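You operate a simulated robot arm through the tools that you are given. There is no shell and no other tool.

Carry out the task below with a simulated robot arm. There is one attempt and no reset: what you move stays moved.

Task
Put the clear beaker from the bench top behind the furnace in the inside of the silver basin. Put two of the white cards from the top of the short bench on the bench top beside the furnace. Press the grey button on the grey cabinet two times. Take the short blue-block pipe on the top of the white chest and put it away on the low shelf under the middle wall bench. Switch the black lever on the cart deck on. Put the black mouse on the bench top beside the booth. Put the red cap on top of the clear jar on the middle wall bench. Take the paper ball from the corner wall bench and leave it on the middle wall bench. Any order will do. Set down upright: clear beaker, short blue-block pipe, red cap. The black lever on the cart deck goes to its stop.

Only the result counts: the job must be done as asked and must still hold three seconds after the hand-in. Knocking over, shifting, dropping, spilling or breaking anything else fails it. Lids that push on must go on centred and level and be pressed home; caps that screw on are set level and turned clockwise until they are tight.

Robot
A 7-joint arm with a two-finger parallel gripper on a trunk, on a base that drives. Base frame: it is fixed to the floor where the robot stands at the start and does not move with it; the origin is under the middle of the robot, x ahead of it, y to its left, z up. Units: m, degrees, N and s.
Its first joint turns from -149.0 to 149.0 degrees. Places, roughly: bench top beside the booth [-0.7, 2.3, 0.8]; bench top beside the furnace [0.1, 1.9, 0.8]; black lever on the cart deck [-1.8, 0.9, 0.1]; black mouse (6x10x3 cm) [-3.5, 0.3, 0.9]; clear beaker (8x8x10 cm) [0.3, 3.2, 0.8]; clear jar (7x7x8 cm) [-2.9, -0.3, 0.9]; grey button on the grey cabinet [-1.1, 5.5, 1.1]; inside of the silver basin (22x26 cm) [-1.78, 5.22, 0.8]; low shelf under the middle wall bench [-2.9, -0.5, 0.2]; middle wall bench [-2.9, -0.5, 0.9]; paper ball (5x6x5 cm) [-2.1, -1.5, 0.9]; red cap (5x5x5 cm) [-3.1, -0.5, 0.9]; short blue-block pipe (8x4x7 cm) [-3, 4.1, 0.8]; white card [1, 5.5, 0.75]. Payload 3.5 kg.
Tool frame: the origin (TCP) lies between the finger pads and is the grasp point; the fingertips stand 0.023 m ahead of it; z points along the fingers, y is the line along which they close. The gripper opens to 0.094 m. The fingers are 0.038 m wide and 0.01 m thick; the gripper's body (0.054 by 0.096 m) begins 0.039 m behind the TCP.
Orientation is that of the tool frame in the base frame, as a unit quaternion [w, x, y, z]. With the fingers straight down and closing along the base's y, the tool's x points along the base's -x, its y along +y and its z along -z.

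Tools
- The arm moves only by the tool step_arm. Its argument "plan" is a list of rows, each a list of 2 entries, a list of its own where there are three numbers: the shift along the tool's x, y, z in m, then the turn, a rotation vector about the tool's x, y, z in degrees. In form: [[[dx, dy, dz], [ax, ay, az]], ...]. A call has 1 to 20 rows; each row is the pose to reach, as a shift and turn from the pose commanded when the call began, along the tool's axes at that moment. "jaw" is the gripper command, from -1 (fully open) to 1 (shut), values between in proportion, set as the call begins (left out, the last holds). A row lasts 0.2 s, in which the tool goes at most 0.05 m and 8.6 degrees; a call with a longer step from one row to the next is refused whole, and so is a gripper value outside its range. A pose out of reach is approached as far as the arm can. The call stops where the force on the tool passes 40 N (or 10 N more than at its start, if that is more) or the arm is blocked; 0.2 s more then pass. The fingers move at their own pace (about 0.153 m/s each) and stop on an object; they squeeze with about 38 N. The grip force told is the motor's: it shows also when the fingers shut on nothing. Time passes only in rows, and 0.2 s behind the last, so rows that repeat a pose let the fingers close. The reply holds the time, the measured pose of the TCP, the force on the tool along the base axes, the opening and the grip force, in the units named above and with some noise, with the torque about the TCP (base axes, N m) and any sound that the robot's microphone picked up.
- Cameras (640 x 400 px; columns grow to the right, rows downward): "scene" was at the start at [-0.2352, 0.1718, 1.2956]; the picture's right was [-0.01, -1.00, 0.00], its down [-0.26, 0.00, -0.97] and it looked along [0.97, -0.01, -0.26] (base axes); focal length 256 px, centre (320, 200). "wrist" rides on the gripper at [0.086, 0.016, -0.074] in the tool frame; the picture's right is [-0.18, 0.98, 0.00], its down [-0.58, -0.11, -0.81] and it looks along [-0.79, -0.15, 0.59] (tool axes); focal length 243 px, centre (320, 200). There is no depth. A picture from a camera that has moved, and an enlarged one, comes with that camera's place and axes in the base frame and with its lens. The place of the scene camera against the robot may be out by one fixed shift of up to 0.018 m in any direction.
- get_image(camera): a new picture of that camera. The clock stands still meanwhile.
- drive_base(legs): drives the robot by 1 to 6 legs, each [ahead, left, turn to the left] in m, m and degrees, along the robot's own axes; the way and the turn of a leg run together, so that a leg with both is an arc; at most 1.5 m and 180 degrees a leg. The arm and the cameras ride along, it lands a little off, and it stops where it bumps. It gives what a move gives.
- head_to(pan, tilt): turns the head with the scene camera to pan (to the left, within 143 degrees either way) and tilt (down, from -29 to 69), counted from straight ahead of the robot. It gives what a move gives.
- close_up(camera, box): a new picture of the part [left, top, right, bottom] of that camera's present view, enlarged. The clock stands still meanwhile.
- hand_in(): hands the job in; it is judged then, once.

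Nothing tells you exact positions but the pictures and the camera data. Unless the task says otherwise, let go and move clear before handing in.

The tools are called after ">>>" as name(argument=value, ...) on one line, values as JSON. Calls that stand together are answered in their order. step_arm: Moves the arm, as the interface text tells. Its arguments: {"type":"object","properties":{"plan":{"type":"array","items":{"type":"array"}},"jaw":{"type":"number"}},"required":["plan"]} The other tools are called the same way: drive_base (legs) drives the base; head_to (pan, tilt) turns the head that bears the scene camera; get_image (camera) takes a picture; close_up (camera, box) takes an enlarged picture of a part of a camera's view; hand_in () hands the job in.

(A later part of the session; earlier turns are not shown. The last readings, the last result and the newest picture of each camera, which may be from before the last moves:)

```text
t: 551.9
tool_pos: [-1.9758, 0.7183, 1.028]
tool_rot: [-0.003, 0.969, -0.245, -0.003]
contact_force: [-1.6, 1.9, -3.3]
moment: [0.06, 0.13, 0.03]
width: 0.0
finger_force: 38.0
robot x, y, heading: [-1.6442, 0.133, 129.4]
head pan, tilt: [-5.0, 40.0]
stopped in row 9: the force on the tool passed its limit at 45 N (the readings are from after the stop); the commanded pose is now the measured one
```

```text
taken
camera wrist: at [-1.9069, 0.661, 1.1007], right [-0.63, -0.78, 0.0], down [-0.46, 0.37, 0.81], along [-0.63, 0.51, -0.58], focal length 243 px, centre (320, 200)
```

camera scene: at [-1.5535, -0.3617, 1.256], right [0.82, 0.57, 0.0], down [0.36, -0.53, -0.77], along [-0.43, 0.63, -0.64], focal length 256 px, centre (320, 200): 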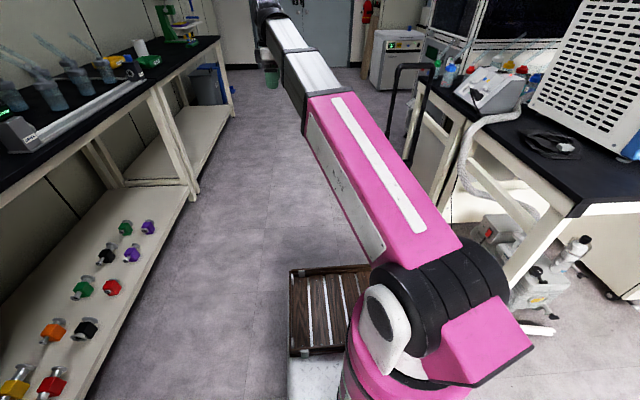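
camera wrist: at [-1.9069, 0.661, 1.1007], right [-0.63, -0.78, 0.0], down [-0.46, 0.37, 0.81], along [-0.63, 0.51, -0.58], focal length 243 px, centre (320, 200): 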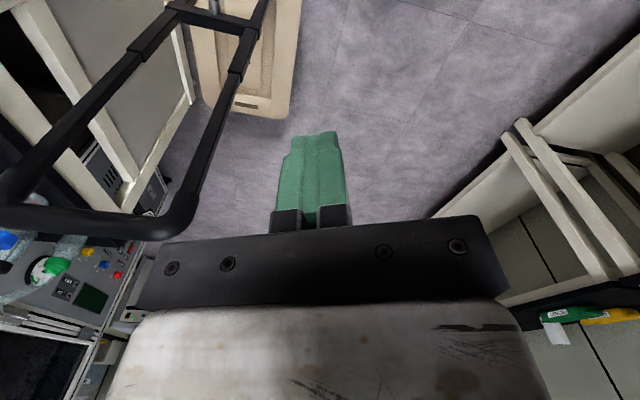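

That stop looks like the arm folding on itself (short radius at this height) rather than touching the trolley. I'll lower the tool and check.

>>> step_arm(plan=[[[0, 0, 0.03], [0, 0, 0]], [[0, 0, 0.07], [0, 0, 0]], [[0, 0, 0.1], [0, 0, 0]], [[0, 0, 0.1], [0, 0, 0]]])

>>> head_to(pan=-35, tilt=30)

>>> get_image(camera="scene")

>>> close_up(camera="scene", box=[240, 130, 400, 270])

```text
t: 552.9
tool_pos: [-1.9756, 0.7168, 0.9264]
tool_rot: [-0.003, 0.97, -0.245, -0.002]
contact_force: [0.1, -0.6, -0.4]
moment: [-0.02, 0.0, -0.05]
width: 0.0002
finger_force: 38.0
robot x, y, heading: [-1.6481, 0.1277, 129.8]
head pan, tilt: [-5.0, 40.0]
```

```text
t: 553.9
tool_pos: [-1.9758, 0.7171, 0.9268]
tool_rot: [-0.003, 0.969, -0.245, -0.003]
contact_force: [0.2, 0.5, -0.9]
moment: [0.01, 0.0, 0.0]
width: 0.0
finger_force: 38.2
robot x, y, heading: [-1.6478, 0.1326, 129.4]
head pan, tilt: [-35.0, 30.0]
```

```text
taken
camera scene: at [-1.5885, -0.1706, 1.2713], right [1.0, 0.08, 0.0], down [0.04, -0.5, -0.87], along [-0.07, 0.86, -0.5], focal length 256 px, centre (320, 200)
```

scene: 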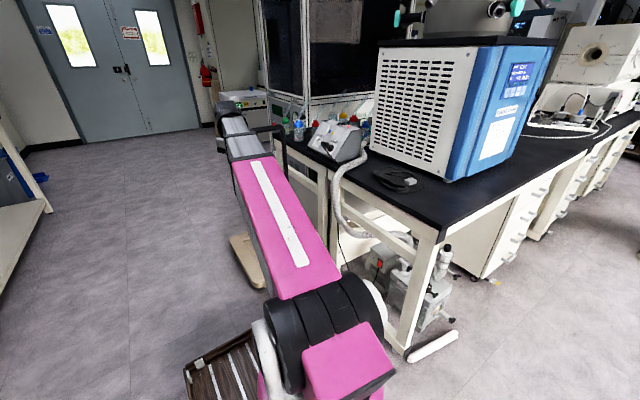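

```text
2.86 times, centred on (320, 200) of scene
camera zoom: at [-1.5885, -0.1706, 1.2713], right [1.0, 0.08, 0.0], down [0.04, -0.5, -0.87], along [-0.07, 0.86, -0.5], focal length 733 px, centre (320, 200)
```

zoom: 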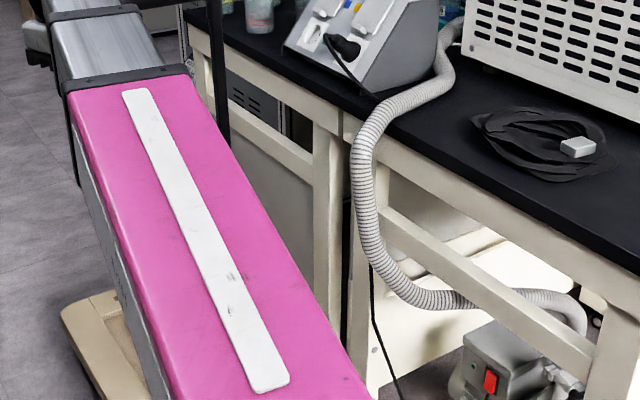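

Contact is gone. Now lowering the arm toward the deck and finishing the yaw so the wrist camera looks at the lever.

>>> step_arm(plan=[[[0.02, -0.018, 0.035], [0, 0, 2]], [[0.04, -0.036, 0.07], [0, 0, 4]], [[0.06, -0.054, 0.105], [0, 0, 6]], [[0.08, -0.072, 0.14], [0, 0, 8]], [[0.1, -0.09, 0.175], [0, 0, 10]], [[0.12, -0.108, 0.21], [0, 0, 12]], [[0.14, -0.126, 0.245], [0, 0, 14]], [[0.155, -0.14, 0.285], [0, 0, 16]], [[0.167, -0.1515, 0.325], [0, 0, 18]], [[0.167, -0.1515, 0.365], [0, 0, 20]], [[0.167, -0.1515, 0.4], [0, 0, 21.6]], [[0.167, -0.1515, 0.4], [0, 0, 21.6]]])

>>> get_image(camera="wrist")

```text
t: 556.5
tool_pos: [-1.7584, 0.7736, 0.5277]
tool_rot: [-0.002, 0.906, -0.424, -0.004]
contact_force: [-0.8, 0.0, -0.6]
moment: [-0.02, -0.01, -0.01]
width: 0.0
finger_force: 37.7
robot x, y, heading: [-1.6489, 0.133, 129.6]
head pan, tilt: [-35.0, 30.0]
```

```text
taken
camera wrist: at [-1.7154, 0.696, 0.6], right [-0.87, -0.49, 0.0], down [-0.29, 0.51, 0.81], along [-0.4, 0.71, -0.59], focal length 243 px, centre (320, 200)
```

wrist: 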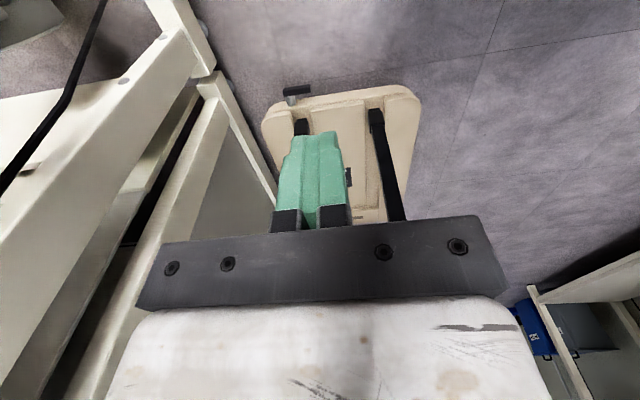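

The lever is at top centre-left. Zooming in on it.

>>> close_up(camera="wrist", box=[250, 70, 430, 225])

>>> close_up(camera="wrist", box=[260, 70, 340, 130])

```text
2.58 times, centred on (340, 148) of wrist
camera zoom: at [-1.7154, 0.696, 0.6], right [-0.87, -0.49, 0.0], down [-0.29, 0.51, 0.81], along [-0.4, 0.71, -0.59], focal length 626 px, centre (268, 336)
```

zoom: 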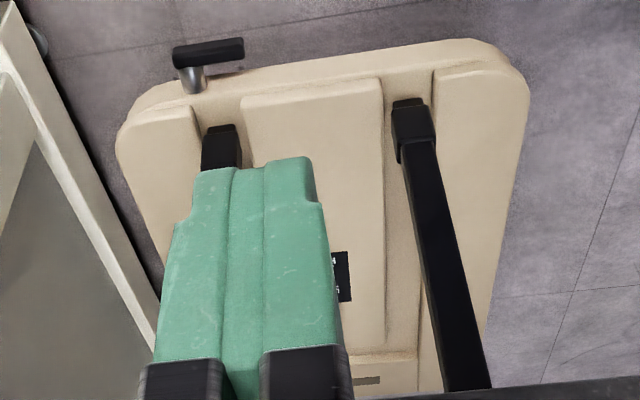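

```text
6.67 times, centred on (300, 100) of wrist
camera zoom: at [-1.7154, 0.696, 0.6], right [-0.87, -0.49, 0.0], down [-0.29, 0.51, 0.81], along [-0.4, 0.71, -0.59], focal length 1618 px, centre (453, 867)
```

zoom: 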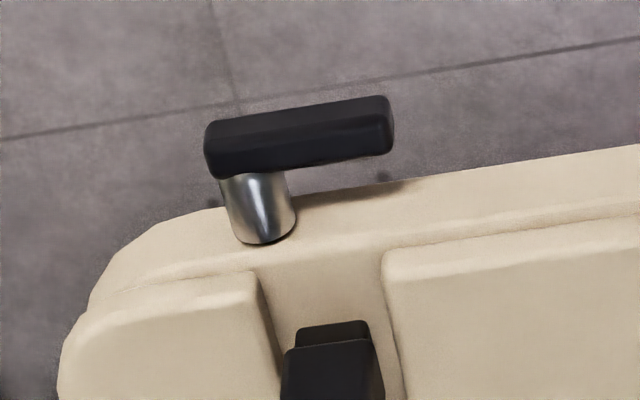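

The lever is a black bar on a short horizontal silver axle at the deck's edge, now pointing left. I'll look at the label on the deck for the ON direction.

>>> close_up(camera="wrist", box=[330, 160, 370, 195])

>>> step_arm(plan=[[[0.01, 0.03, 0.02], [0, 0, 0]], [[0.02, 0.06, 0.04], [0, 0, 0]], [[0.03, 0.09, 0.06], [0, 0, 0]], [[0.03, 0.09, 0.06], [0, 0, 0]]])

>>> get_image(camera="wrist")

>>> close_up(camera="wrist", box=[180, 30, 340, 150])

```text
11.43 times, centred on (350, 178) of wrist
camera zoom: at [-1.7154, 0.696, 0.6], right [-0.87, -0.49, 0.0], down [-0.29, 0.51, 0.81], along [-0.4, 0.71, -0.59], focal length 2773 px, centre (-23, 457)
```

zoom: 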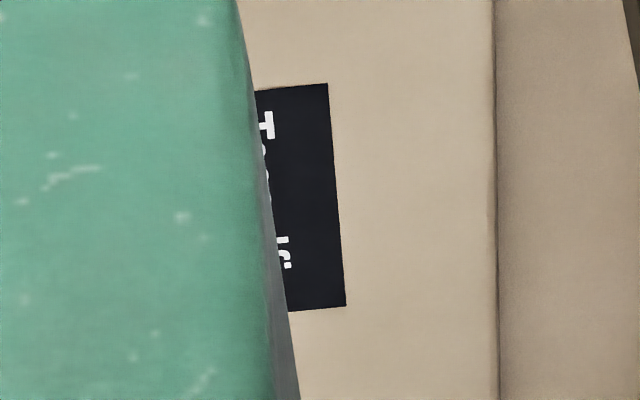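

```text
t: 557.5
tool_pos: [-1.8088, 0.693, 0.466]
tool_rot: [-0.002, 0.906, -0.424, -0.004]
contact_force: [0.2, 0.3, 0.3]
moment: [0.0, -0.02, 0.0]
width: 0.0
finger_force: 38.0
robot x, y, heading: [-1.6453, 0.1308, 129.5]
head pan, tilt: [-35.0, 30.0]
```

```text
taken
camera wrist: at [-1.7652, 0.6155, 0.54], right [-0.87, -0.49, 0.0], down [-0.29, 0.51, 0.81], along [-0.4, 0.71, -0.58], focal length 243 px, centre (320, 200)
```

wrist: 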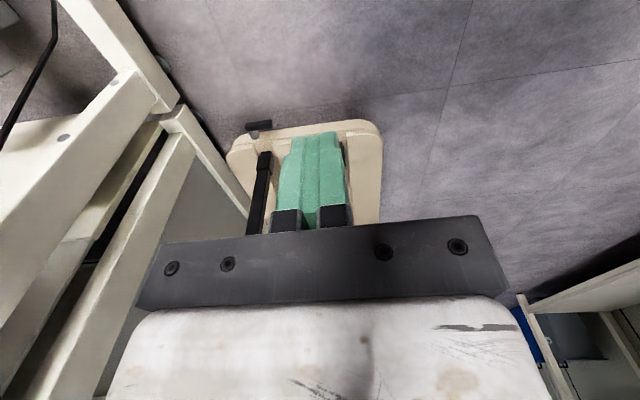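

```text
3.33 times, centred on (260, 90) of wrist
camera zoom: at [-1.7652, 0.6155, 0.54], right [-0.87, -0.49, 0.0], down [-0.29, 0.51, 0.81], along [-0.4, 0.71, -0.58], focal length 809 px, centre (520, 567)
```

zoom: 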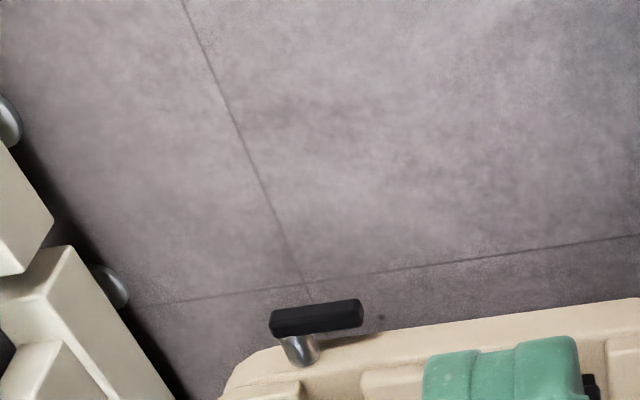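

The axle is horizontal at about (-1.803, 0.990, 0.097) with the bar pointing left. I'll test by pressing its tip downward first (it can only move away from its stop). Moving above the tip.

>>> step_arm(plan=[[[-0.03, -0.025, 0], [0, 0, 0]], [[-0.065, -0.05, 0], [0, 0, 0]], [[-0.1, -0.075, 0], [0, 0, 0]], [[-0.135, -0.1, 0], [0, 0, 0]], [[-0.17, -0.13, 0], [0, 0, 0]], [[-0.2067, -0.158, 0], [0, 0, 0]], [[-0.2067, -0.158, 0.04], [0, 0, 0]], [[-0.2067, -0.158, 0.08], [0, 0, 0]], [[-0.2067, -0.158, 0.12], [0, 0, 0]], [[-0.2067, -0.158, 0.16], [0, 0, 0]], [[-0.2067, -0.158, 0.2], [0, 0, 0]], [[-0.2067, -0.158, 0.24], [0, 0, 0]], [[-0.2067, -0.158, 0.24], [0, 0, 0]]])

>>> get_image(camera="wrist")

```text
t: 560.3
tool_pos: [-1.8225, 0.9537, 0.2289]
tool_rot: [-0.002, 0.907, -0.422, -0.004]
contact_force: [-0.4, -0.1, 0.0]
moment: [-0.02, -0.03, 0.02]
width: 0.0
finger_force: 38.2
robot x, y, heading: [-1.6497, 0.131, 129.6]
head pan, tilt: [-35.0, 30.0]
```

```text
taken
camera wrist: at [-1.7784, 0.8767, 0.3006], right [-0.87, -0.49, 0.0], down [-0.29, 0.51, 0.81], along [-0.4, 0.71, -0.58], focal length 243 px, centre (320, 200)
```

wrist: 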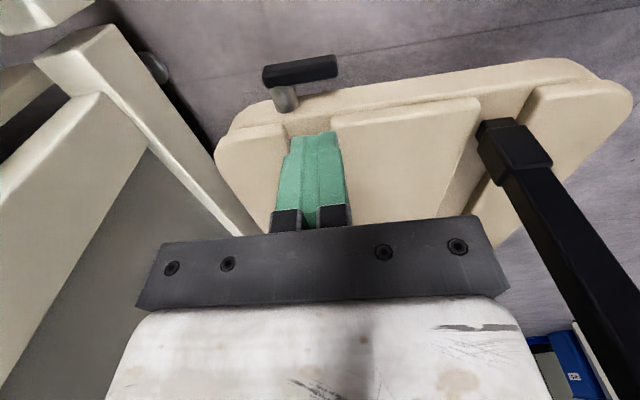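

The closed fingertips are right above the bar, 3.6 cm from the axle. Pressing down in small steps.

>>> step_arm(plan=[[[0, 0, 0.04], [0, 0, 0]], [[0, 0, 0.08], [0, 0, 0]], [[0, 0, 0.09], [0, 0, 0]], [[0, 0, 0.094], [0, 0, 0]], [[0, 0, 0.098], [0, 0, 0]], [[0, 0, 0.102], [0, 0, 0]], [[0, 0, 0.106], [0, 0, 0]], [[0, 0, 0.11], [0, 0, 0]]])

>>> get_image(camera="wrist")

```text
t: 561.7
tool_pos: [-1.824, 0.9548, 0.1332]
tool_rot: [-0.004, 0.906, -0.423, -0.006]
contact_force: [0.2, -0.8, 13.0]
moment: [0.03, -0.05, -0.01]
width: 0.0002
finger_force: 37.7
robot x, y, heading: [-1.6435, 0.1294, 129.5]
head pan, tilt: [-35.0, 30.0]
stopped in row 7: the force on the tool passed its limit at 47 N (the readings are from after the stop); the commanded pose is now the measured one
```

```text
taken
camera wrist: at [-1.7791, 0.8774, 0.2045], right [-0.87, -0.49, 0.0], down [-0.29, 0.51, 0.81], along [-0.4, 0.71, -0.58], focal length 243 px, centre (320, 200)
```

wrist: 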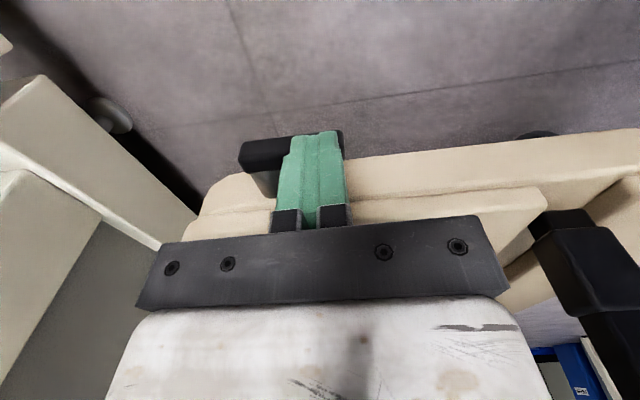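

The bar doesn't move downward, so it must turn upward. I'll raise the tool, back the base off a little, and turn the gripper horizontal with its fingers one above the other, so the lower finger can lift the bar.

>>> step_arm(plan=[[[0.01, 0, -0.03], [0, 0, 0]], [[0.01, 0, -0.07], [0, 0, 0]], [[0.01, 0, -0.11], [0, 0, 0]], [[0.01, 0, -0.15], [0, 0, 0]], [[0.01, 0, -0.19], [0, 0, 0]], [[0.01, 0, -0.23], [0, 0, 0]], [[0.01, 0, -0.25], [0, 0, 0]], [[0.01, 0, -0.25], [0, 0, 0]]])

>>> drive_base(legs=[[-0.2, 0, 0.4]])

>>> step_arm(plan=[[[0, 0, 0], [-4.6, -4.6, 4.6]], [[0, 0, 0], [-9.2, -9.2, 9.2]], [[0, 0, 0], [-13.8, -13.8, 13.8]], [[0, 0, 0], [-18.4, -18.4, 18.4]], [[0, 0, 0], [-23, -23, 23]], [[0, 0, 0], [-27.6, -27.6, 27.6]], [[0, 0, 0], [-32.2, -32.2, 32.2]], [[0, 0, 0], [-36.8, -36.8, 36.8]], [[0, 0, 0], [-41.4, -41.4, 41.4]], [[0, 0, 0], [-46, -46, 46]], [[0, 0, 0], [-50.6, -50.6, 50.6]], [[0, 0, 0], [-55.2, -55.2, 55.2]], [[0, 0, 0], [-59.8, -59.8, 59.8]], [[0, 0, 0], [-64.4, -64.4, 64.4]], [[0, 0, 0], [-69.3, -69.3, 69.3]], [[0, 0, 0], [-69.3, -69.3, 69.3]]])

>>> get_image(camera="wrist")

>>> get_image(camera="scene")

```text
t: 563.5
tool_pos: [-1.8146, 0.9448, 0.3805]
tool_rot: [-0.002, 0.906, -0.423, -0.004]
contact_force: [0.3, 0.2, 0.9]
moment: [0.01, -0.01, -0.02]
width: 0.0
finger_force: 37.8
robot x, y, heading: [-1.6469, 0.13, 129.6]
head pan, tilt: [-35.0, 30.0]
```

```text
t: 565.1
tool_pos: [-1.6918, 0.7893, 0.3803]
tool_rot: [-0.002, 0.907, -0.421, -0.004]
contact_force: [0.2, 0.1, 0.5]
moment: [0.0, -0.04, 0.01]
width: 0.0
finger_force: 37.5
robot x, y, heading: [-1.5203, -0.0209, 130.0]
head pan, tilt: [-35.0, 30.0]
```

```text
t: 568.5
tool_pos: [-1.6911, 0.7895, 0.3798]
tool_rot: [-0.245, -0.243, 0.66, 0.667]
contact_force: [-0.6, 0.9, -0.3]
moment: [-0.01, 0.0, 0.0]
width: 0.0
finger_force: 38.4
robot x, y, heading: [-1.5181, -0.0216, 130.0]
head pan, tilt: [-35.0, 30.0]
```

```text
taken
camera wrist: at [-1.7088, 0.6761, 0.3945], right [0.15, 0.11, 0.98], down [0.96, -0.24, -0.12], along [0.22, 0.96, -0.14], focal length 243 px, centre (320, 200)
```

wrist: 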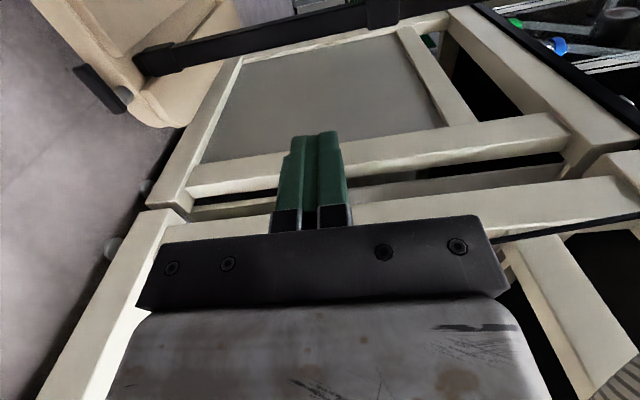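

```text
taken
camera scene: at [-1.4582, -0.325, 1.2713], right [1.0, 0.08, 0.0], down [0.04, -0.5, -0.87], along [-0.07, 0.86, -0.5], focal length 256 px, centre (320, 200)
```

scene: 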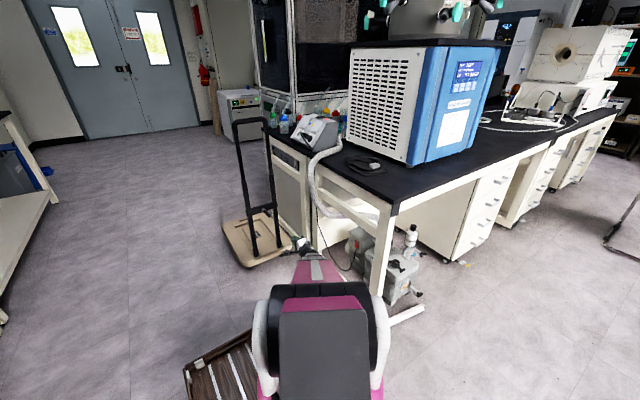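

Now the gripper is horizontal and level, with the lever 22 cm ahead, below. Opening the jaws and lowering so the lower finger will slide beneath the bar.

>>> step_arm(plan=[[[-0.004, -0.04, 0.005], [0, 0, 0]], [[-0.008, -0.08, 0.01], [0, 0, 0]], [[-0.012, -0.12, 0.015], [0, 0, 0]], [[-0.018, -0.16, 0.02], [0, 0, 0]], [[-0.018, -0.2, 0.03], [0, 0, 0]], [[-0.018, -0.24, 0.03], [0, 0, 0]], [[-0.018, -0.251, 0.03], [0, 0, 0]], [[-0.018, -0.251, 0.03], [0, 0, 0]]], jaw=-1)

>>> get_image(camera="wrist")

>>> get_image(camera="scene")

```text
t: 570.5
tool_pos: [-1.7022, 0.8531, 0.1571]
tool_rot: [-0.242, -0.245, 0.65, 0.677]
contact_force: [0.4, -0.3, 0.1]
moment: [-0.01, -0.01, -0.01]
width: 0.094
finger_force: 0.0
robot x, y, heading: [-1.5175, -0.0206, 129.9]
head pan, tilt: [-35.0, 30.0]
stopped in row 8: the arm was blocked; the commanded pose is now the measured one
```

```text
taken
camera wrist: at [-1.7197, 0.7402, 0.1687], right [0.15, 0.08, 0.99], down [0.96, -0.23, -0.13], along [0.22, 0.97, -0.11], focal length 243 px, centre (320, 200)
```

wrist: 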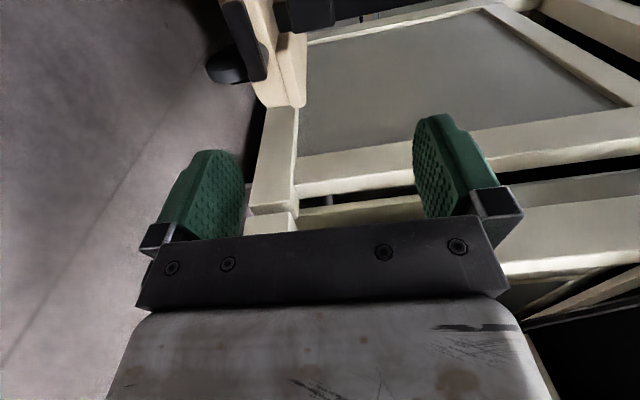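

```text
taken
camera scene: at [-1.4589, -0.3168, 1.2734], right [1.0, 0.09, 0.0], down [0.04, -0.5, -0.86], along [-0.07, 0.86, -0.51], focal length 256 px, centre (320, 200)
```

scene: 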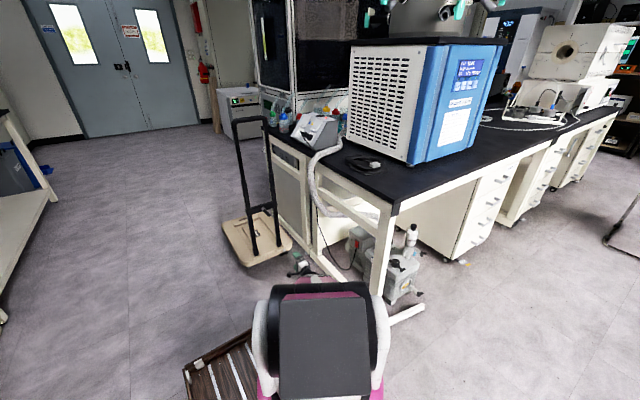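

The arm got blocked by itself at this low height. I'll raise a bit, back the base off, and pitch the tool slightly downward so the wrist stays higher.

>>> step_arm(plan=[[[0, 0.03, 0], [0, 0, 0]], [[0, 0.07, 0], [0, 0, 0]], [[0, 0.1, 0], [0, 0, 0]], [[0, 0.1, 0], [6, 0, 0]], [[0, 0.1, 0], [12, 0, 0]], [[0, 0.1, 0], [18, 0, 0]], [[0, 0.1, 0], [20, 0, 0]], [[0, 0.1, 0], [20, 0, 0]]])

>>> drive_base(legs=[[-0.12, 0, 0]])

>>> head_to(pan=-35, tilt=45)

>>> get_image(camera="scene")

>>> get_image(camera="wrist")

```text
t: 572.3
tool_pos: [-1.7003, 0.8422, 0.2546]
tool_rot: [-0.196, -0.284, 0.759, 0.553]
contact_force: [0.5, 0.8, -1.1]
moment: [0.02, 0.04, -0.02]
width: 0.0938
finger_force: 0.2
robot x, y, heading: [-1.5192, -0.0247, 129.9]
head pan, tilt: [-35.0, 30.0]
```

```text
t: 573.5
tool_pos: [-1.6217, 0.7507, 0.2546]
tool_rot: [-0.196, -0.283, 0.759, 0.554]
contact_force: [-0.7, 0.5, 0.1]
moment: [0.03, 0.02, 0.0]
width: 0.094
finger_force: 0.0
robot x, y, heading: [-1.4386, -0.1179, 130.0]
head pan, tilt: [-35.0, 30.0]
```

```text
t: 574.3
tool_pos: [-1.6219, 0.7502, 0.2546]
tool_rot: [-0.196, -0.282, 0.759, 0.554]
contact_force: [0.3, -0.4, -0.8]
moment: [-0.01, 0.02, 0.04]
width: 0.0942
finger_force: 0.1
robot x, y, heading: [-1.437, -0.1192, 130.0]
head pan, tilt: [-35.0, 45.0]
```

```text
taken
camera scene: at [-1.3803, -0.4272, 1.2488], right [1.0, 0.08, 0.0], down [0.06, -0.7, -0.71], along [-0.06, 0.71, -0.71], focal length 256 px, centre (320, 200)
```

scene: 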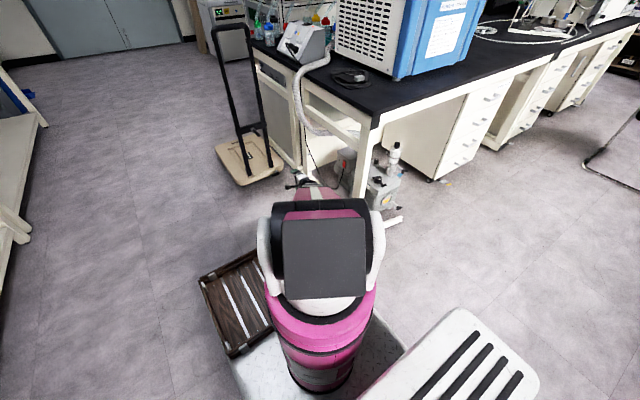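

```text
taken
camera wrist: at [-1.6453, 0.6433, 0.2913], right [-0.07, 0.34, 0.94], down [0.96, -0.24, 0.16], along [0.28, 0.91, -0.31], focal length 243 px, centre (320, 200)
```

wrist: 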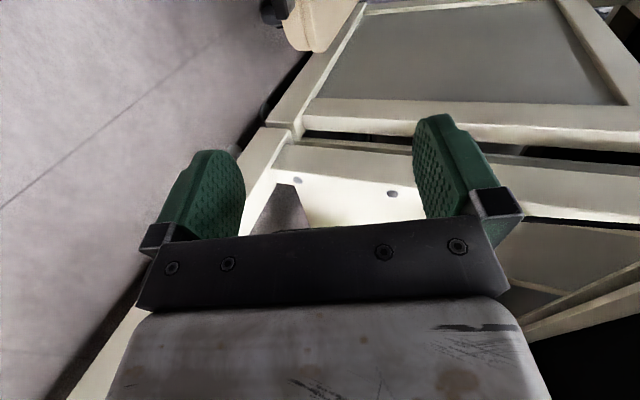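

Geometry is set: I'll slide the tool along its own axis so the lower finger passes under the bar. First aligning and advancing part way.

>>> drive_base(legs=[[0.06, 0, 0]])

>>> step_arm(plan=[[[0.006, -0.02, 0.02], [0, 0, 0]], [[0.012, -0.0402, 0.05], [0, 0, 0]], [[0.012, -0.0402, 0.09], [0, 0, 0]], [[0.012, -0.0402, 0.13], [0, 0, 0]], [[0.012, -0.0402, 0.16], [0, 0, 0]], [[0.012, -0.0402, 0.16], [0, 0, 0]]], jaw=-0.49)

>>> get_image(camera="wrist")

```text
t: 575.3
tool_pos: [-1.6597, 0.7952, 0.2555]
tool_rot: [-0.196, -0.282, 0.758, 0.554]
contact_force: [-0.9, 1.0, 0.2]
moment: [0.0, 0.0, -0.04]
width: 0.0942
finger_force: 0.2
robot x, y, heading: [-1.4792, -0.0705, 129.7]
head pan, tilt: [-35.0, 45.0]
```

```text
t: 576.7
tool_pos: [-1.7587, 0.8955, 0.1649]
tool_rot: [-0.195, -0.282, 0.759, 0.554]
contact_force: [0.5, 0.3, -0.1]
moment: [-0.04, 0.0, -0.02]
width: 0.07
finger_force: 0.0
robot x, y, heading: [-1.4792, -0.0748, 129.6]
head pan, tilt: [-35.0, 45.0]
```

```text
taken
camera wrist: at [-1.783, 0.7888, 0.2023], right [-0.07, 0.34, 0.94], down [0.96, -0.24, 0.16], along [0.28, 0.91, -0.31], focal length 243 px, centre (320, 200)
```

wrist: 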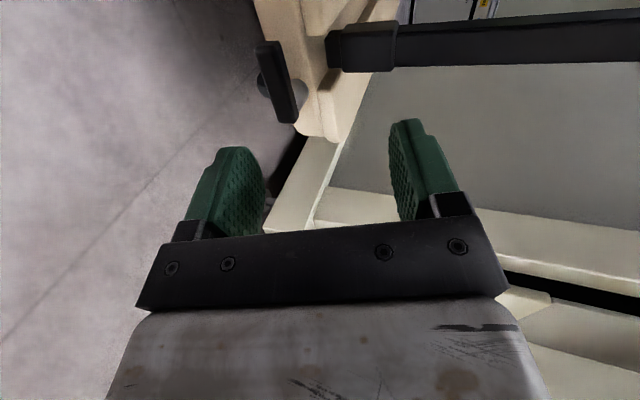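

The bar is seen well between the fingers' heights. Correcting 1.4 cm down and sliding in under it.

>>> step_arm(plan=[[[0.003, -0.008, 0.02], [0, 0, 0]], [[0.005, -0.014, 0.045], [0, 0, 0]], [[0.005, -0.014, 0.07], [0, 0, 0]], [[0.005, -0.014, 0.07], [0, 0, 0]]])

>>> get_image(camera="wrist")

```text
t: 577.7
tool_pos: [-1.8021, 0.941, 0.1308]
tool_rot: [-0.197, -0.282, 0.759, 0.553]
contact_force: [-0.6, -0.9, -0.2]
moment: [-0.01, -0.04, 0.0]
width: 0.07
finger_force: 0.0
robot x, y, heading: [-1.481, -0.073, 129.7]
head pan, tilt: [-35.0, 45.0]
```

```text
taken
camera wrist: at [-1.8262, 0.8343, 0.1676], right [-0.07, 0.34, 0.94], down [0.96, -0.24, 0.16], along [0.28, 0.91, -0.31], focal length 243 px, centre (320, 200)
```

wrist: 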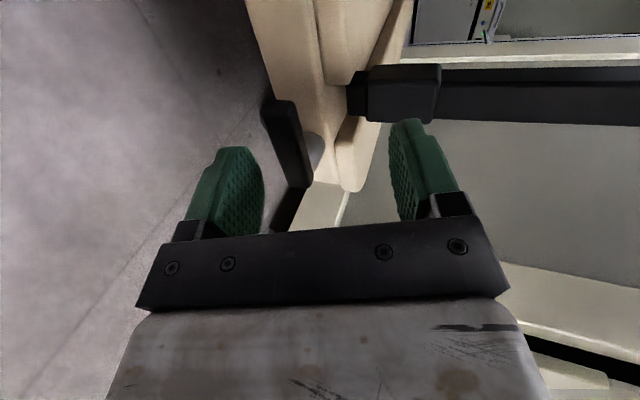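

Good, the bar lies between the two fingers. Advancing 2.5 cm more, then lifting.

>>> step_arm(plan=[[[0, 0, 0.013], [0, 0, 0]], [[0, 0, 0.025], [0, 0, 0]], [[0, 0, 0.025], [0, 0, 0]]])

>>> get_image(camera="wrist")

```text
t: 578.5
tool_pos: [-1.8168, 0.9586, 0.1232]
tool_rot: [-0.195, -0.282, 0.759, 0.553]
contact_force: [0.5, 0.2, -0.5]
moment: [0.0, 0.02, -0.03]
width: 0.07
finger_force: 0.0
robot x, y, heading: [-1.4757, -0.0711, 129.7]
head pan, tilt: [-35.0, 45.0]
```

```text
taken
camera wrist: at [-1.8403, 0.8524, 0.16], right [-0.07, 0.34, 0.94], down [0.96, -0.24, 0.16], along [0.28, 0.91, -0.31], focal length 243 px, centre (320, 200)
```

wrist: 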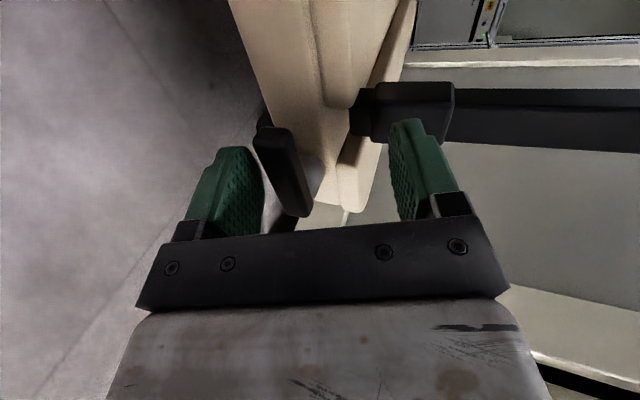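

The lower finger is under the bar. I'll slide slightly toward the tip for leverage and lift.

>>> step_arm(plan=[[[0.01, 0, 0], [0, 0, 0]], [[0.01, 0.0048, -0.0016], [0, 0, 0]], [[0.01, 0.0095, -0.0031], [0, 0, 0]], [[0.01, 0.0143, -0.0047], [0, 0, 0]], [[0.01, 0.019, -0.0062], [0, 0, 0]], [[0.01, 0.0238, -0.0078], [0, 0, 0]], [[0.01, 0.0285, -0.0093], [0, 0, 0]], [[0.01, 0.0285, -0.0093], [0, 0, 0]]])

>>> get_image(camera="wrist")

```text
t: 580.3
tool_pos: [-1.8249, 0.9517, 0.154]
tool_rot: [-0.196, -0.282, 0.759, 0.554]
contact_force: [0.6, -1.1, -1.0]
moment: [0.01, 0.01, 0.01]
width: 0.07
finger_force: 0.1
robot x, y, heading: [-1.4823, -0.0696, 129.7]
head pan, tilt: [-35.0, 45.0]
```

```text
taken
camera wrist: at [-1.8486, 0.8456, 0.1906], right [-0.07, 0.34, 0.94], down [0.96, -0.24, 0.16], along [0.28, 0.91, -0.31], focal length 243 px, centre (320, 200)
```

wrist: 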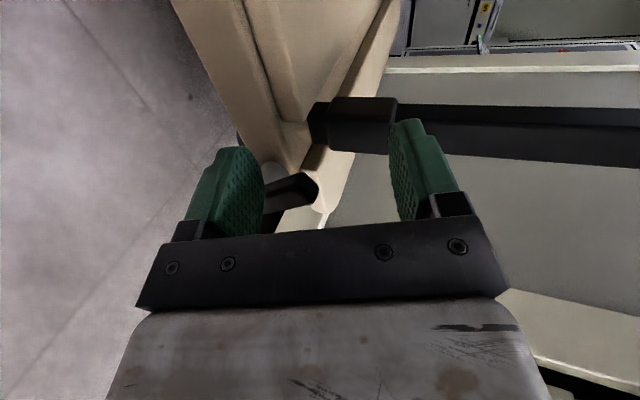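

The lever turned upward easily. Now pushing it further to the right, watching for its stop.

>>> step_arm(plan=[[[-0.004, 0, 0], [0, 0, 0]], [[-0.008, 0, 0], [0, 0, 0]], [[-0.012, 0, 0], [0, 0, 0]]])

>>> get_image(camera="wrist")

```text
t: 581.1
tool_pos: [-1.8158, 0.9592, 0.1536]
tool_rot: [-0.196, -0.282, 0.759, 0.554]
contact_force: [-2.1, -3.1, 1.8]
moment: [-0.1, 0.12, -0.04]
width: 0.0695
finger_force: 0.1
robot x, y, heading: [-1.4765, -0.0678, 129.6]
head pan, tilt: [-35.0, 45.0]
```

```text
taken
camera wrist: at [-1.8398, 0.8529, 0.1906], right [-0.07, 0.34, 0.94], down [0.96, -0.24, 0.16], along [0.28, 0.91, -0.31], focal length 243 px, centre (320, 200)
```

wrist: 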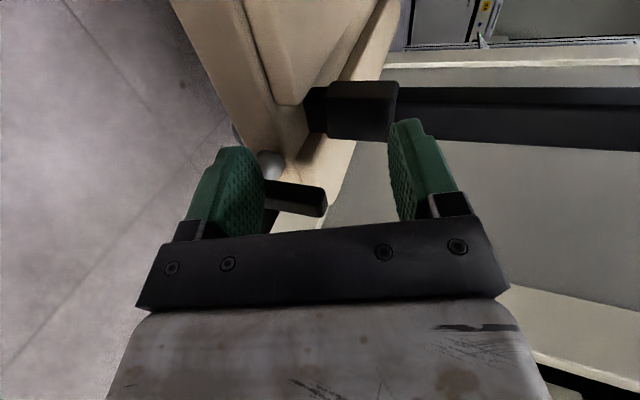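

>>> step_arm(plan=[[[-0.004, 0, 0], [0, 0, 0]], [[-0.008, 0, 0], [0, 0, 0]], [[-0.012, 0, 0], [0, 0, 0]]])

>>> get_image(camera="wrist")

```text
t: 581.7
tool_pos: [-1.8163, 0.9594, 0.1542]
tool_rot: [-0.2, -0.284, 0.757, 0.553]
contact_force: [-1.8, -1.1, 0.4]
moment: [-0.02, 0.06, 0.01]
width: 0.0701
finger_force: 0.0
robot x, y, heading: [-1.4808, -0.0692, 129.9]
head pan, tilt: [-35.0, 45.0]
stopped in row 2: the force on the tool passed its limit at 44 N (the readings are from after the stop); the commanded pose is now the measured one
```

```text
taken
camera wrist: at [-1.8386, 0.8528, 0.191], right [-0.07, 0.34, 0.94], down [0.96, -0.23, 0.15], along [0.27, 0.91, -0.31], focal length 243 px, centre (320, 200)
```

wrist: 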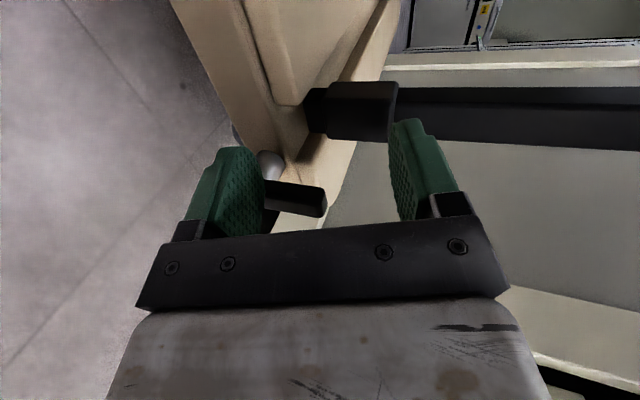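

It hit its stop with the bar upright. Moving away from it and looking.

>>> step_arm(plan=[[[0.01, 0, 0], [0, 0, 0]], [[0.025, 0, 0], [0, 0, 0]], [[0.025, 0, -0.03], [0, 0, 0]], [[0.025, 0, -0.07], [0, 0, 0]], [[0.025, 0, -0.11], [0, 0, 0]], [[0.025, 0, -0.14], [0, 0, 0]], [[0.025, 0, -0.14], [0, 0, 0]]])

>>> get_image(camera="wrist")

>>> close_up(camera="wrist", box=[200, 0, 400, 160])

```text
t: 583.3
tool_pos: [-1.7475, 0.8411, 0.1967]
tool_rot: [-0.2, -0.285, 0.757, 0.553]
contact_force: [0.4, -0.5, 0.8]
moment: [0.01, -0.02, 0.03]
width: 0.0702
finger_force: 0.0
robot x, y, heading: [-1.4783, -0.0722, 129.5]
head pan, tilt: [-35.0, 45.0]
```

```text
taken
camera wrist: at [-1.771, 0.7355, 0.2339], right [-0.07, 0.34, 0.94], down [0.96, -0.23, 0.15], along [0.27, 0.91, -0.31], focal length 243 px, centre (320, 200)
```

wrist: 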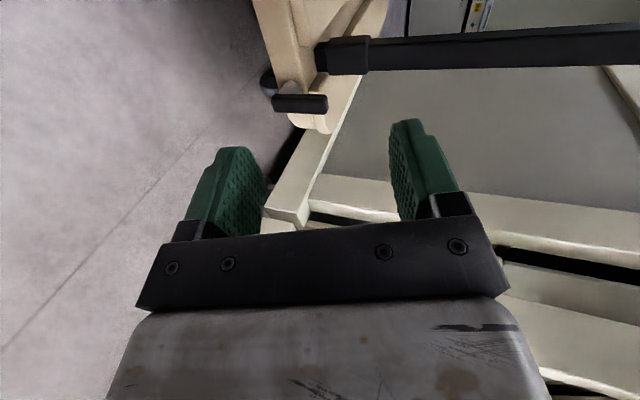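

```text
2.50 times, centred on (300, 80) of wrist
camera zoom: at [-1.771, 0.7355, 0.2339], right [-0.07, 0.34, 0.94], down [0.96, -0.23, 0.15], along [0.27, 0.91, -0.31], focal length 606 px, centre (370, 500)
```

zoom: 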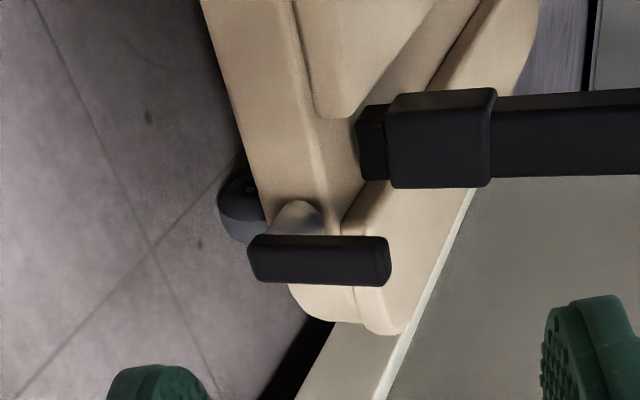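

The lever stands upright at its stop. Next the pipe: I'll raise the arm and restore the downward tool pose.

>>> step_arm(plan=[[[0, 0.038, -0.013], [-5, 0, 0]], [[0, 0.076, -0.026], [-10, 0, 0]], [[0, 0.114, -0.039], [-15, 0, 0]], [[0, 0.152, -0.052], [-18, 0, 0]], [[0, 0.19, -0.065], [-18, 0, 0]], [[0, 0.238, -0.078], [-18, 0, 0]], [[0, 0.238, -0.078], [-18, 0, 0]]])

>>> step_arm(plan=[[[0, 0, 0], [4.6, 4.6, -4.6]], [[0, 0.02, 0], [9.2, 9.2, -9.2]], [[0, 0.04, 0], [13.8, 13.8, -13.8]], [[0, 0.06, 0], [18.4, 18.4, -18.4]], [[0, 0.08, 0], [23, 23, -23]], [[0, 0.1, 0], [27.6, 27.6, -27.6]], [[0, 0.12, 0], [32.2, 32.2, -32.2]], [[0, 0.14, 0], [36.8, 36.8, -36.8]], [[0, 0.16, 0], [41.4, 41.4, -41.4]], [[0, 0.18, 0], [46, 46, -46]], [[0, 0.2, 0], [50.6, 50.6, -50.6]], [[0, 0.22, 0], [55.2, 55.2, -55.2]], [[0, 0.24, 0], [59.8, 59.8, -59.8]], [[0, 0.26, 0], [64.4, 64.4, -64.4]], [[0, 0.28, 0], [69.3, 69.3, -69.3]], [[0, 0.28, 0], [69.3, 69.3, -69.3]]])

>>> get_image(camera="wrist")

```text
t: 584.9
tool_pos: [-1.7492, 0.8392, 0.4462]
tool_rot: [-0.242, -0.25, 0.661, 0.665]
contact_force: [-0.6, 0.4, -0.4]
moment: [0.01, 0.0, 0.0]
width: 0.0699
finger_force: 0.0
robot x, y, heading: [-1.4747, -0.0704, 129.9]
head pan, tilt: [-35.0, 45.0]
```

```text
t: 588.3
tool_pos: [-1.7519, 0.8367, 0.7265]
tool_rot: [-0.006, 0.909, -0.417, 0.004]
contact_force: [-0.5, -0.1, 0.0]
moment: [0.03, 0.01, 0.03]
width: 0.0699
finger_force: 0.1
robot x, y, heading: [-1.4766, -0.066, 129.8]
head pan, tilt: [-35.0, 45.0]
```

```text
taken
camera wrist: at [-1.7083, 0.7597, 0.8011], right [-0.86, -0.5, -0.01], down [-0.31, 0.51, 0.81], along [-0.4, 0.7, -0.59], focal length 243 px, centre (320, 200)
```

wrist: 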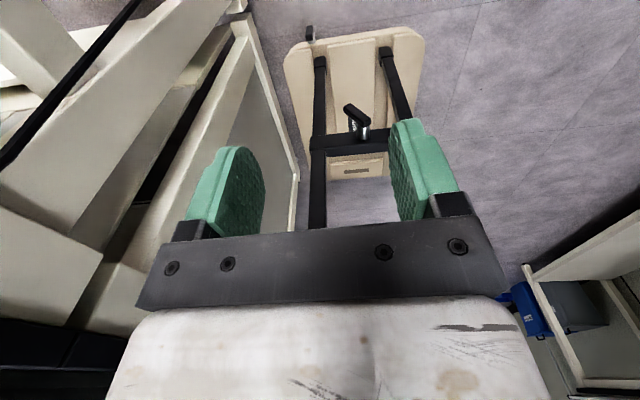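

The deck lever is on. Now toward the white chest for the pipe: centring the arm, then driving down the aisle and strafing to the chest.

>>> step_arm(plan=[[[0, 0.03, -0.03], [0, 0, 0]], [[0, 0.065, -0.06], [0, 0, 0]], [[0, 0.1, -0.09], [0, 0, 0]], [[0, 0.135, -0.12], [0, 0, 0]], [[0, 0.17, -0.15], [0, 0, 0]], [[0, 0.205, -0.18], [0, 0, 0]], [[0, 0.24, -0.21], [0, 0, 0]], [[0, 0.28, -0.23], [0, 0, 0]], [[0, 0.32, -0.25], [0, 0, 0]], [[0, 0.35, -0.26], [0, 0, 0]], [[0, 0.35, -0.26], [0, 0, 0]]], jaw=-1)

>>> drive_base(legs=[[0, 0.33, 0], [1.45, 0, 0.2], [1.45, 0, 0]])

>>> head_to(pan=-30, tilt=20)

>>> get_image(camera="scene")

```text
t: 590.7
tool_pos: [-2.0197, 0.6066, 0.9856]
tool_rot: [-0.006, 0.909, -0.417, 0.002]
contact_force: [-0.3, 1.4, 0.1]
moment: [-0.03, -0.02, 0.01]
width: 0.0939
finger_force: 0.1
robot x, y, heading: [-1.4757, -0.0708, 129.8]
head pan, tilt: [-35.0, 45.0]
```

```text
t: 606.4
tool_pos: [-4.1676, 2.5636, 0.9852]
tool_rot: [-0.006, 0.914, -0.405, 0.002]
contact_force: [0.1, -0.4, -0.5]
moment: [0.02, 0.02, 0.0]
width: 0.0941
finger_force: 0.1
robot x, y, heading: [-3.6077, 1.8965, 131.3]
head pan, tilt: [-35.0, 45.0]
```

```text
t: 607.3
tool_pos: [-4.1674, 2.5637, 0.9845]
tool_rot: [-0.006, 0.914, -0.406, 0.003]
contact_force: [0.3, -0.1, 0.1]
moment: [-0.01, -0.02, 0.02]
width: 0.0939
finger_force: 0.0
robot x, y, heading: [-3.609, 1.9017, 131.4]
head pan, tilt: [-30.0, 20.0]
```

```text
taken
camera scene: at [-3.5512, 1.601, 1.2873], right [0.98, 0.2, 0.0], down [0.07, -0.34, -0.94], along [-0.18, 0.92, -0.34], focal length 256 px, centre (320, 200)
```

scene: 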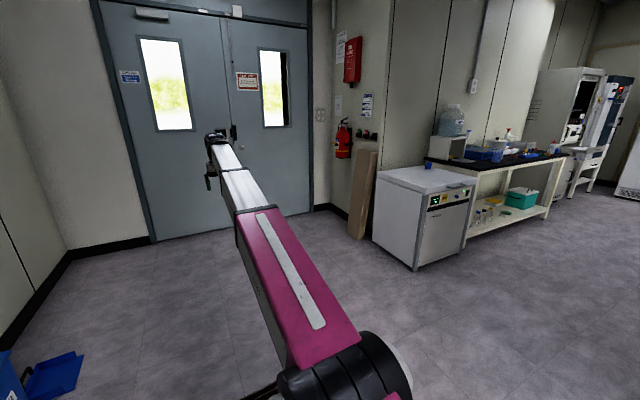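

>>> drive_base(legs=[[0.08, 0, -1.4], [0, -1.4, 0], [0, -0.45, 0]])

>>> head_to(pan=15, tilt=25)

>>> get_image(camera="scene")

>>> get_image(camera="wrist")

```text
t: 617.3
tool_pos: [-2.7768, 3.8308, 0.9843]
tool_rot: [-0.005, 0.909, -0.417, 0.002]
contact_force: [0.7, 0.2, 0.1]
moment: [0.0, -0.01, 0.0]
width: 0.0939
finger_force: 0.1
robot x, y, heading: [-2.2371, 3.1528, 129.7]
head pan, tilt: [-30.0, 20.0]
```

```text
t: 618.4
tool_pos: [-2.7767, 3.8307, 0.9849]
tool_rot: [-0.006, 0.909, -0.416, 0.003]
contact_force: [-0.1, 0.6, 0.3]
moment: [-0.01, 0.01, -0.02]
width: 0.0939
finger_force: 0.2
robot x, y, heading: [-2.2328, 3.1562, 129.9]
head pan, tilt: [15.0, 25.0]
```

```text
taken
camera scene: at [-2.2432, 2.8138, 1.2793], right [0.57, 0.82, 0.0], down [0.35, -0.24, -0.91], along [-0.74, 0.52, -0.42], focal length 256 px, centre (320, 200)
```

scene: 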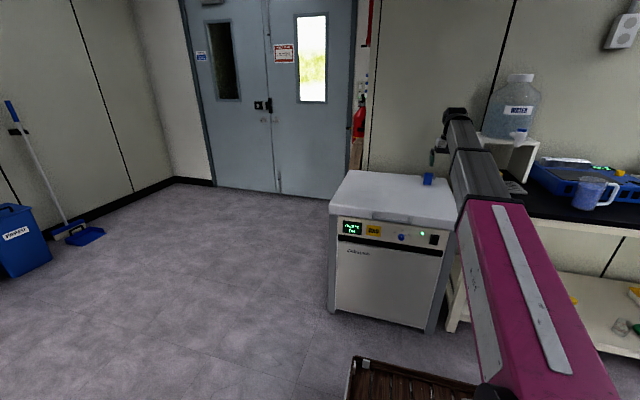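

```text
taken
camera wrist: at [-2.7336, 3.753, 1.0587], right [-0.86, -0.5, -0.01], down [-0.3, 0.5, 0.81], along [-0.4, 0.7, -0.59], focal length 243 px, centre (320, 200)
```

wrist: 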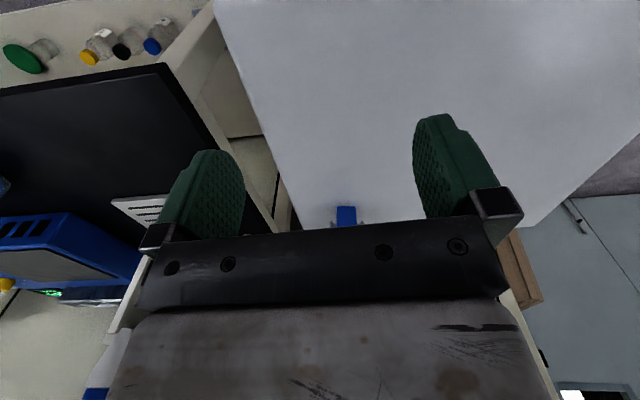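

The blue-block pipe is on the back part of the chest lid. Zooming in.

>>> close_up(camera="wrist", box=[300, 180, 400, 240])

>>> close_up(camera="scene", box=[380, 150, 476, 210])

>>> drive_base(legs=[[0.25, 0, 0]])

>>> get_image(camera="wrist")

```text
6.40 times, centred on (350, 210) of wrist
camera zoom: at [-2.7336, 3.753, 1.0587], right [-0.86, -0.5, -0.01], down [-0.3, 0.5, 0.81], along [-0.4, 0.7, -0.59], focal length 1553 px, centre (128, 136)
```

zoom: 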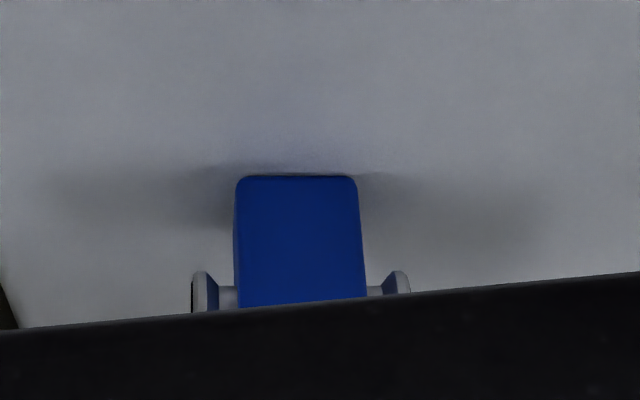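

```text
6.67 times, centred on (428, 180) of scene
camera zoom: at [-2.2432, 2.8138, 1.2793], right [0.57, 0.82, 0.0], down [0.35, -0.24, -0.91], along [-0.74, 0.52, -0.42], focal length 1710 px, centre (-400, 333)
```

zoom: 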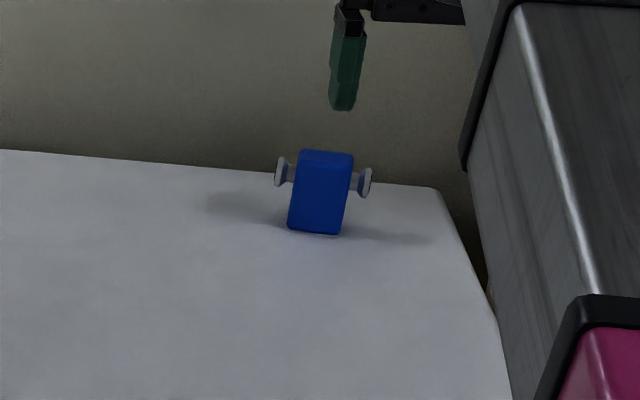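

```text
t: 620.2
tool_pos: [-2.9366, 4.021, 0.986]
tool_rot: [-0.006, 0.909, -0.417, 0.002]
contact_force: [0.6, 0.1, -0.4]
moment: [0.01, -0.01, 0.02]
width: 0.0943
finger_force: 0.0
robot x, y, heading: [-2.3982, 3.3421, 130.0]
head pan, tilt: [15.0, 25.0]
```

```text
taken
camera wrist: at [-2.8929, 3.9446, 1.0587], right [-0.86, -0.5, -0.01], down [-0.3, 0.51, 0.81], along [-0.4, 0.7, -0.59], focal length 243 px, centre (320, 200)
```

wrist: 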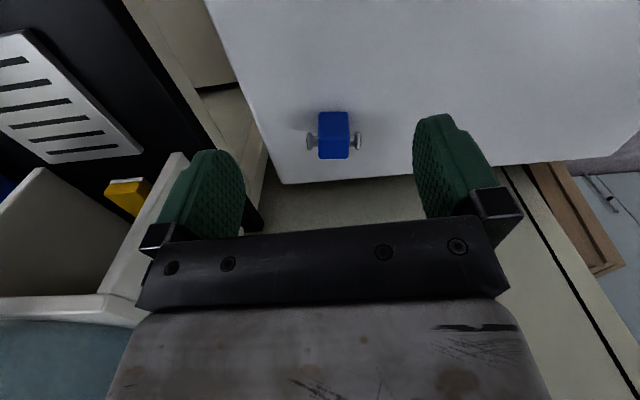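

The pipe's stubs run across, 8 cm wide, on a lid at z ≈ 0.746. I'll grip it by its two flange ends with the tool pitched 45°, which will also suit the low shelf. Turning 6.5°, pitching, and moving closer.

>>> drive_base(legs=[[0.06, 0, 0]])

>>> step_arm(plan=[[[0.03, 0, 0], [0, 0, 6.5]], [[0.06, 0, 0], [0, 0, 6.5]], [[0.06, 0, 0], [0, 0, 6.5]]])

>>> step_arm(plan=[[[0, 0, 0], [0, -8, 0]], [[0, 0, 0], [0, -16, 0]], [[0, 0, 0], [0, -24, 0]], [[0, 0, 0], [0, -32, 0]], [[0, 0, 0], [0, -40, 0]], [[0, 0, 0], [0, -45, 0]], [[0, 0, 0], [0, -45, 0]]])

>>> get_image(camera="wrist")

```text
t: 621.2
tool_pos: [-2.976, 4.0664, 0.9851]
tool_rot: [-0.005, 0.909, -0.416, 0.002]
contact_force: [1.0, 0.1, 0.6]
moment: [0.0, 0.02, -0.05]
width: 0.0942
finger_force: 0.0
robot x, y, heading: [-2.4355, 3.3913, 129.7]
head pan, tilt: [15.0, 25.0]
```

```text
t: 622.0
tool_pos: [-2.9363, 4.0218, 0.9857]
tool_rot: [-0.006, 0.884, -0.468, 0.002]
contact_force: [-0.5, 0.0, -0.6]
moment: [0.01, 0.01, -0.04]
width: 0.0939
finger_force: 0.0
robot x, y, heading: [-2.4382, 3.3901, 129.9]
head pan, tilt: [15.0, 25.0]
```

```text
t: 623.6
tool_pos: [-2.936, 4.0216, 0.9854]
tool_rot: [-0.185, 0.817, -0.43, -0.338]
contact_force: [0.5, 0.0, 0.1]
moment: [-0.02, -0.02, 0.0]
width: 0.0939
finger_force: 0.1
robot x, y, heading: [-2.4315, 3.3912, 129.9]
head pan, tilt: [15.0, 25.0]
```

```text
taken
camera wrist: at [-2.8851, 3.9185, 0.9757], right [-0.89, -0.45, 0.12], down [0.17, -0.08, 0.98], along [-0.43, 0.89, 0.15], focal length 243 px, centre (320, 200)
```

wrist: 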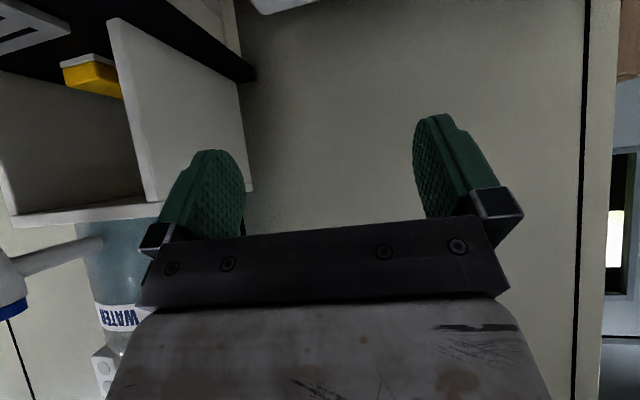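

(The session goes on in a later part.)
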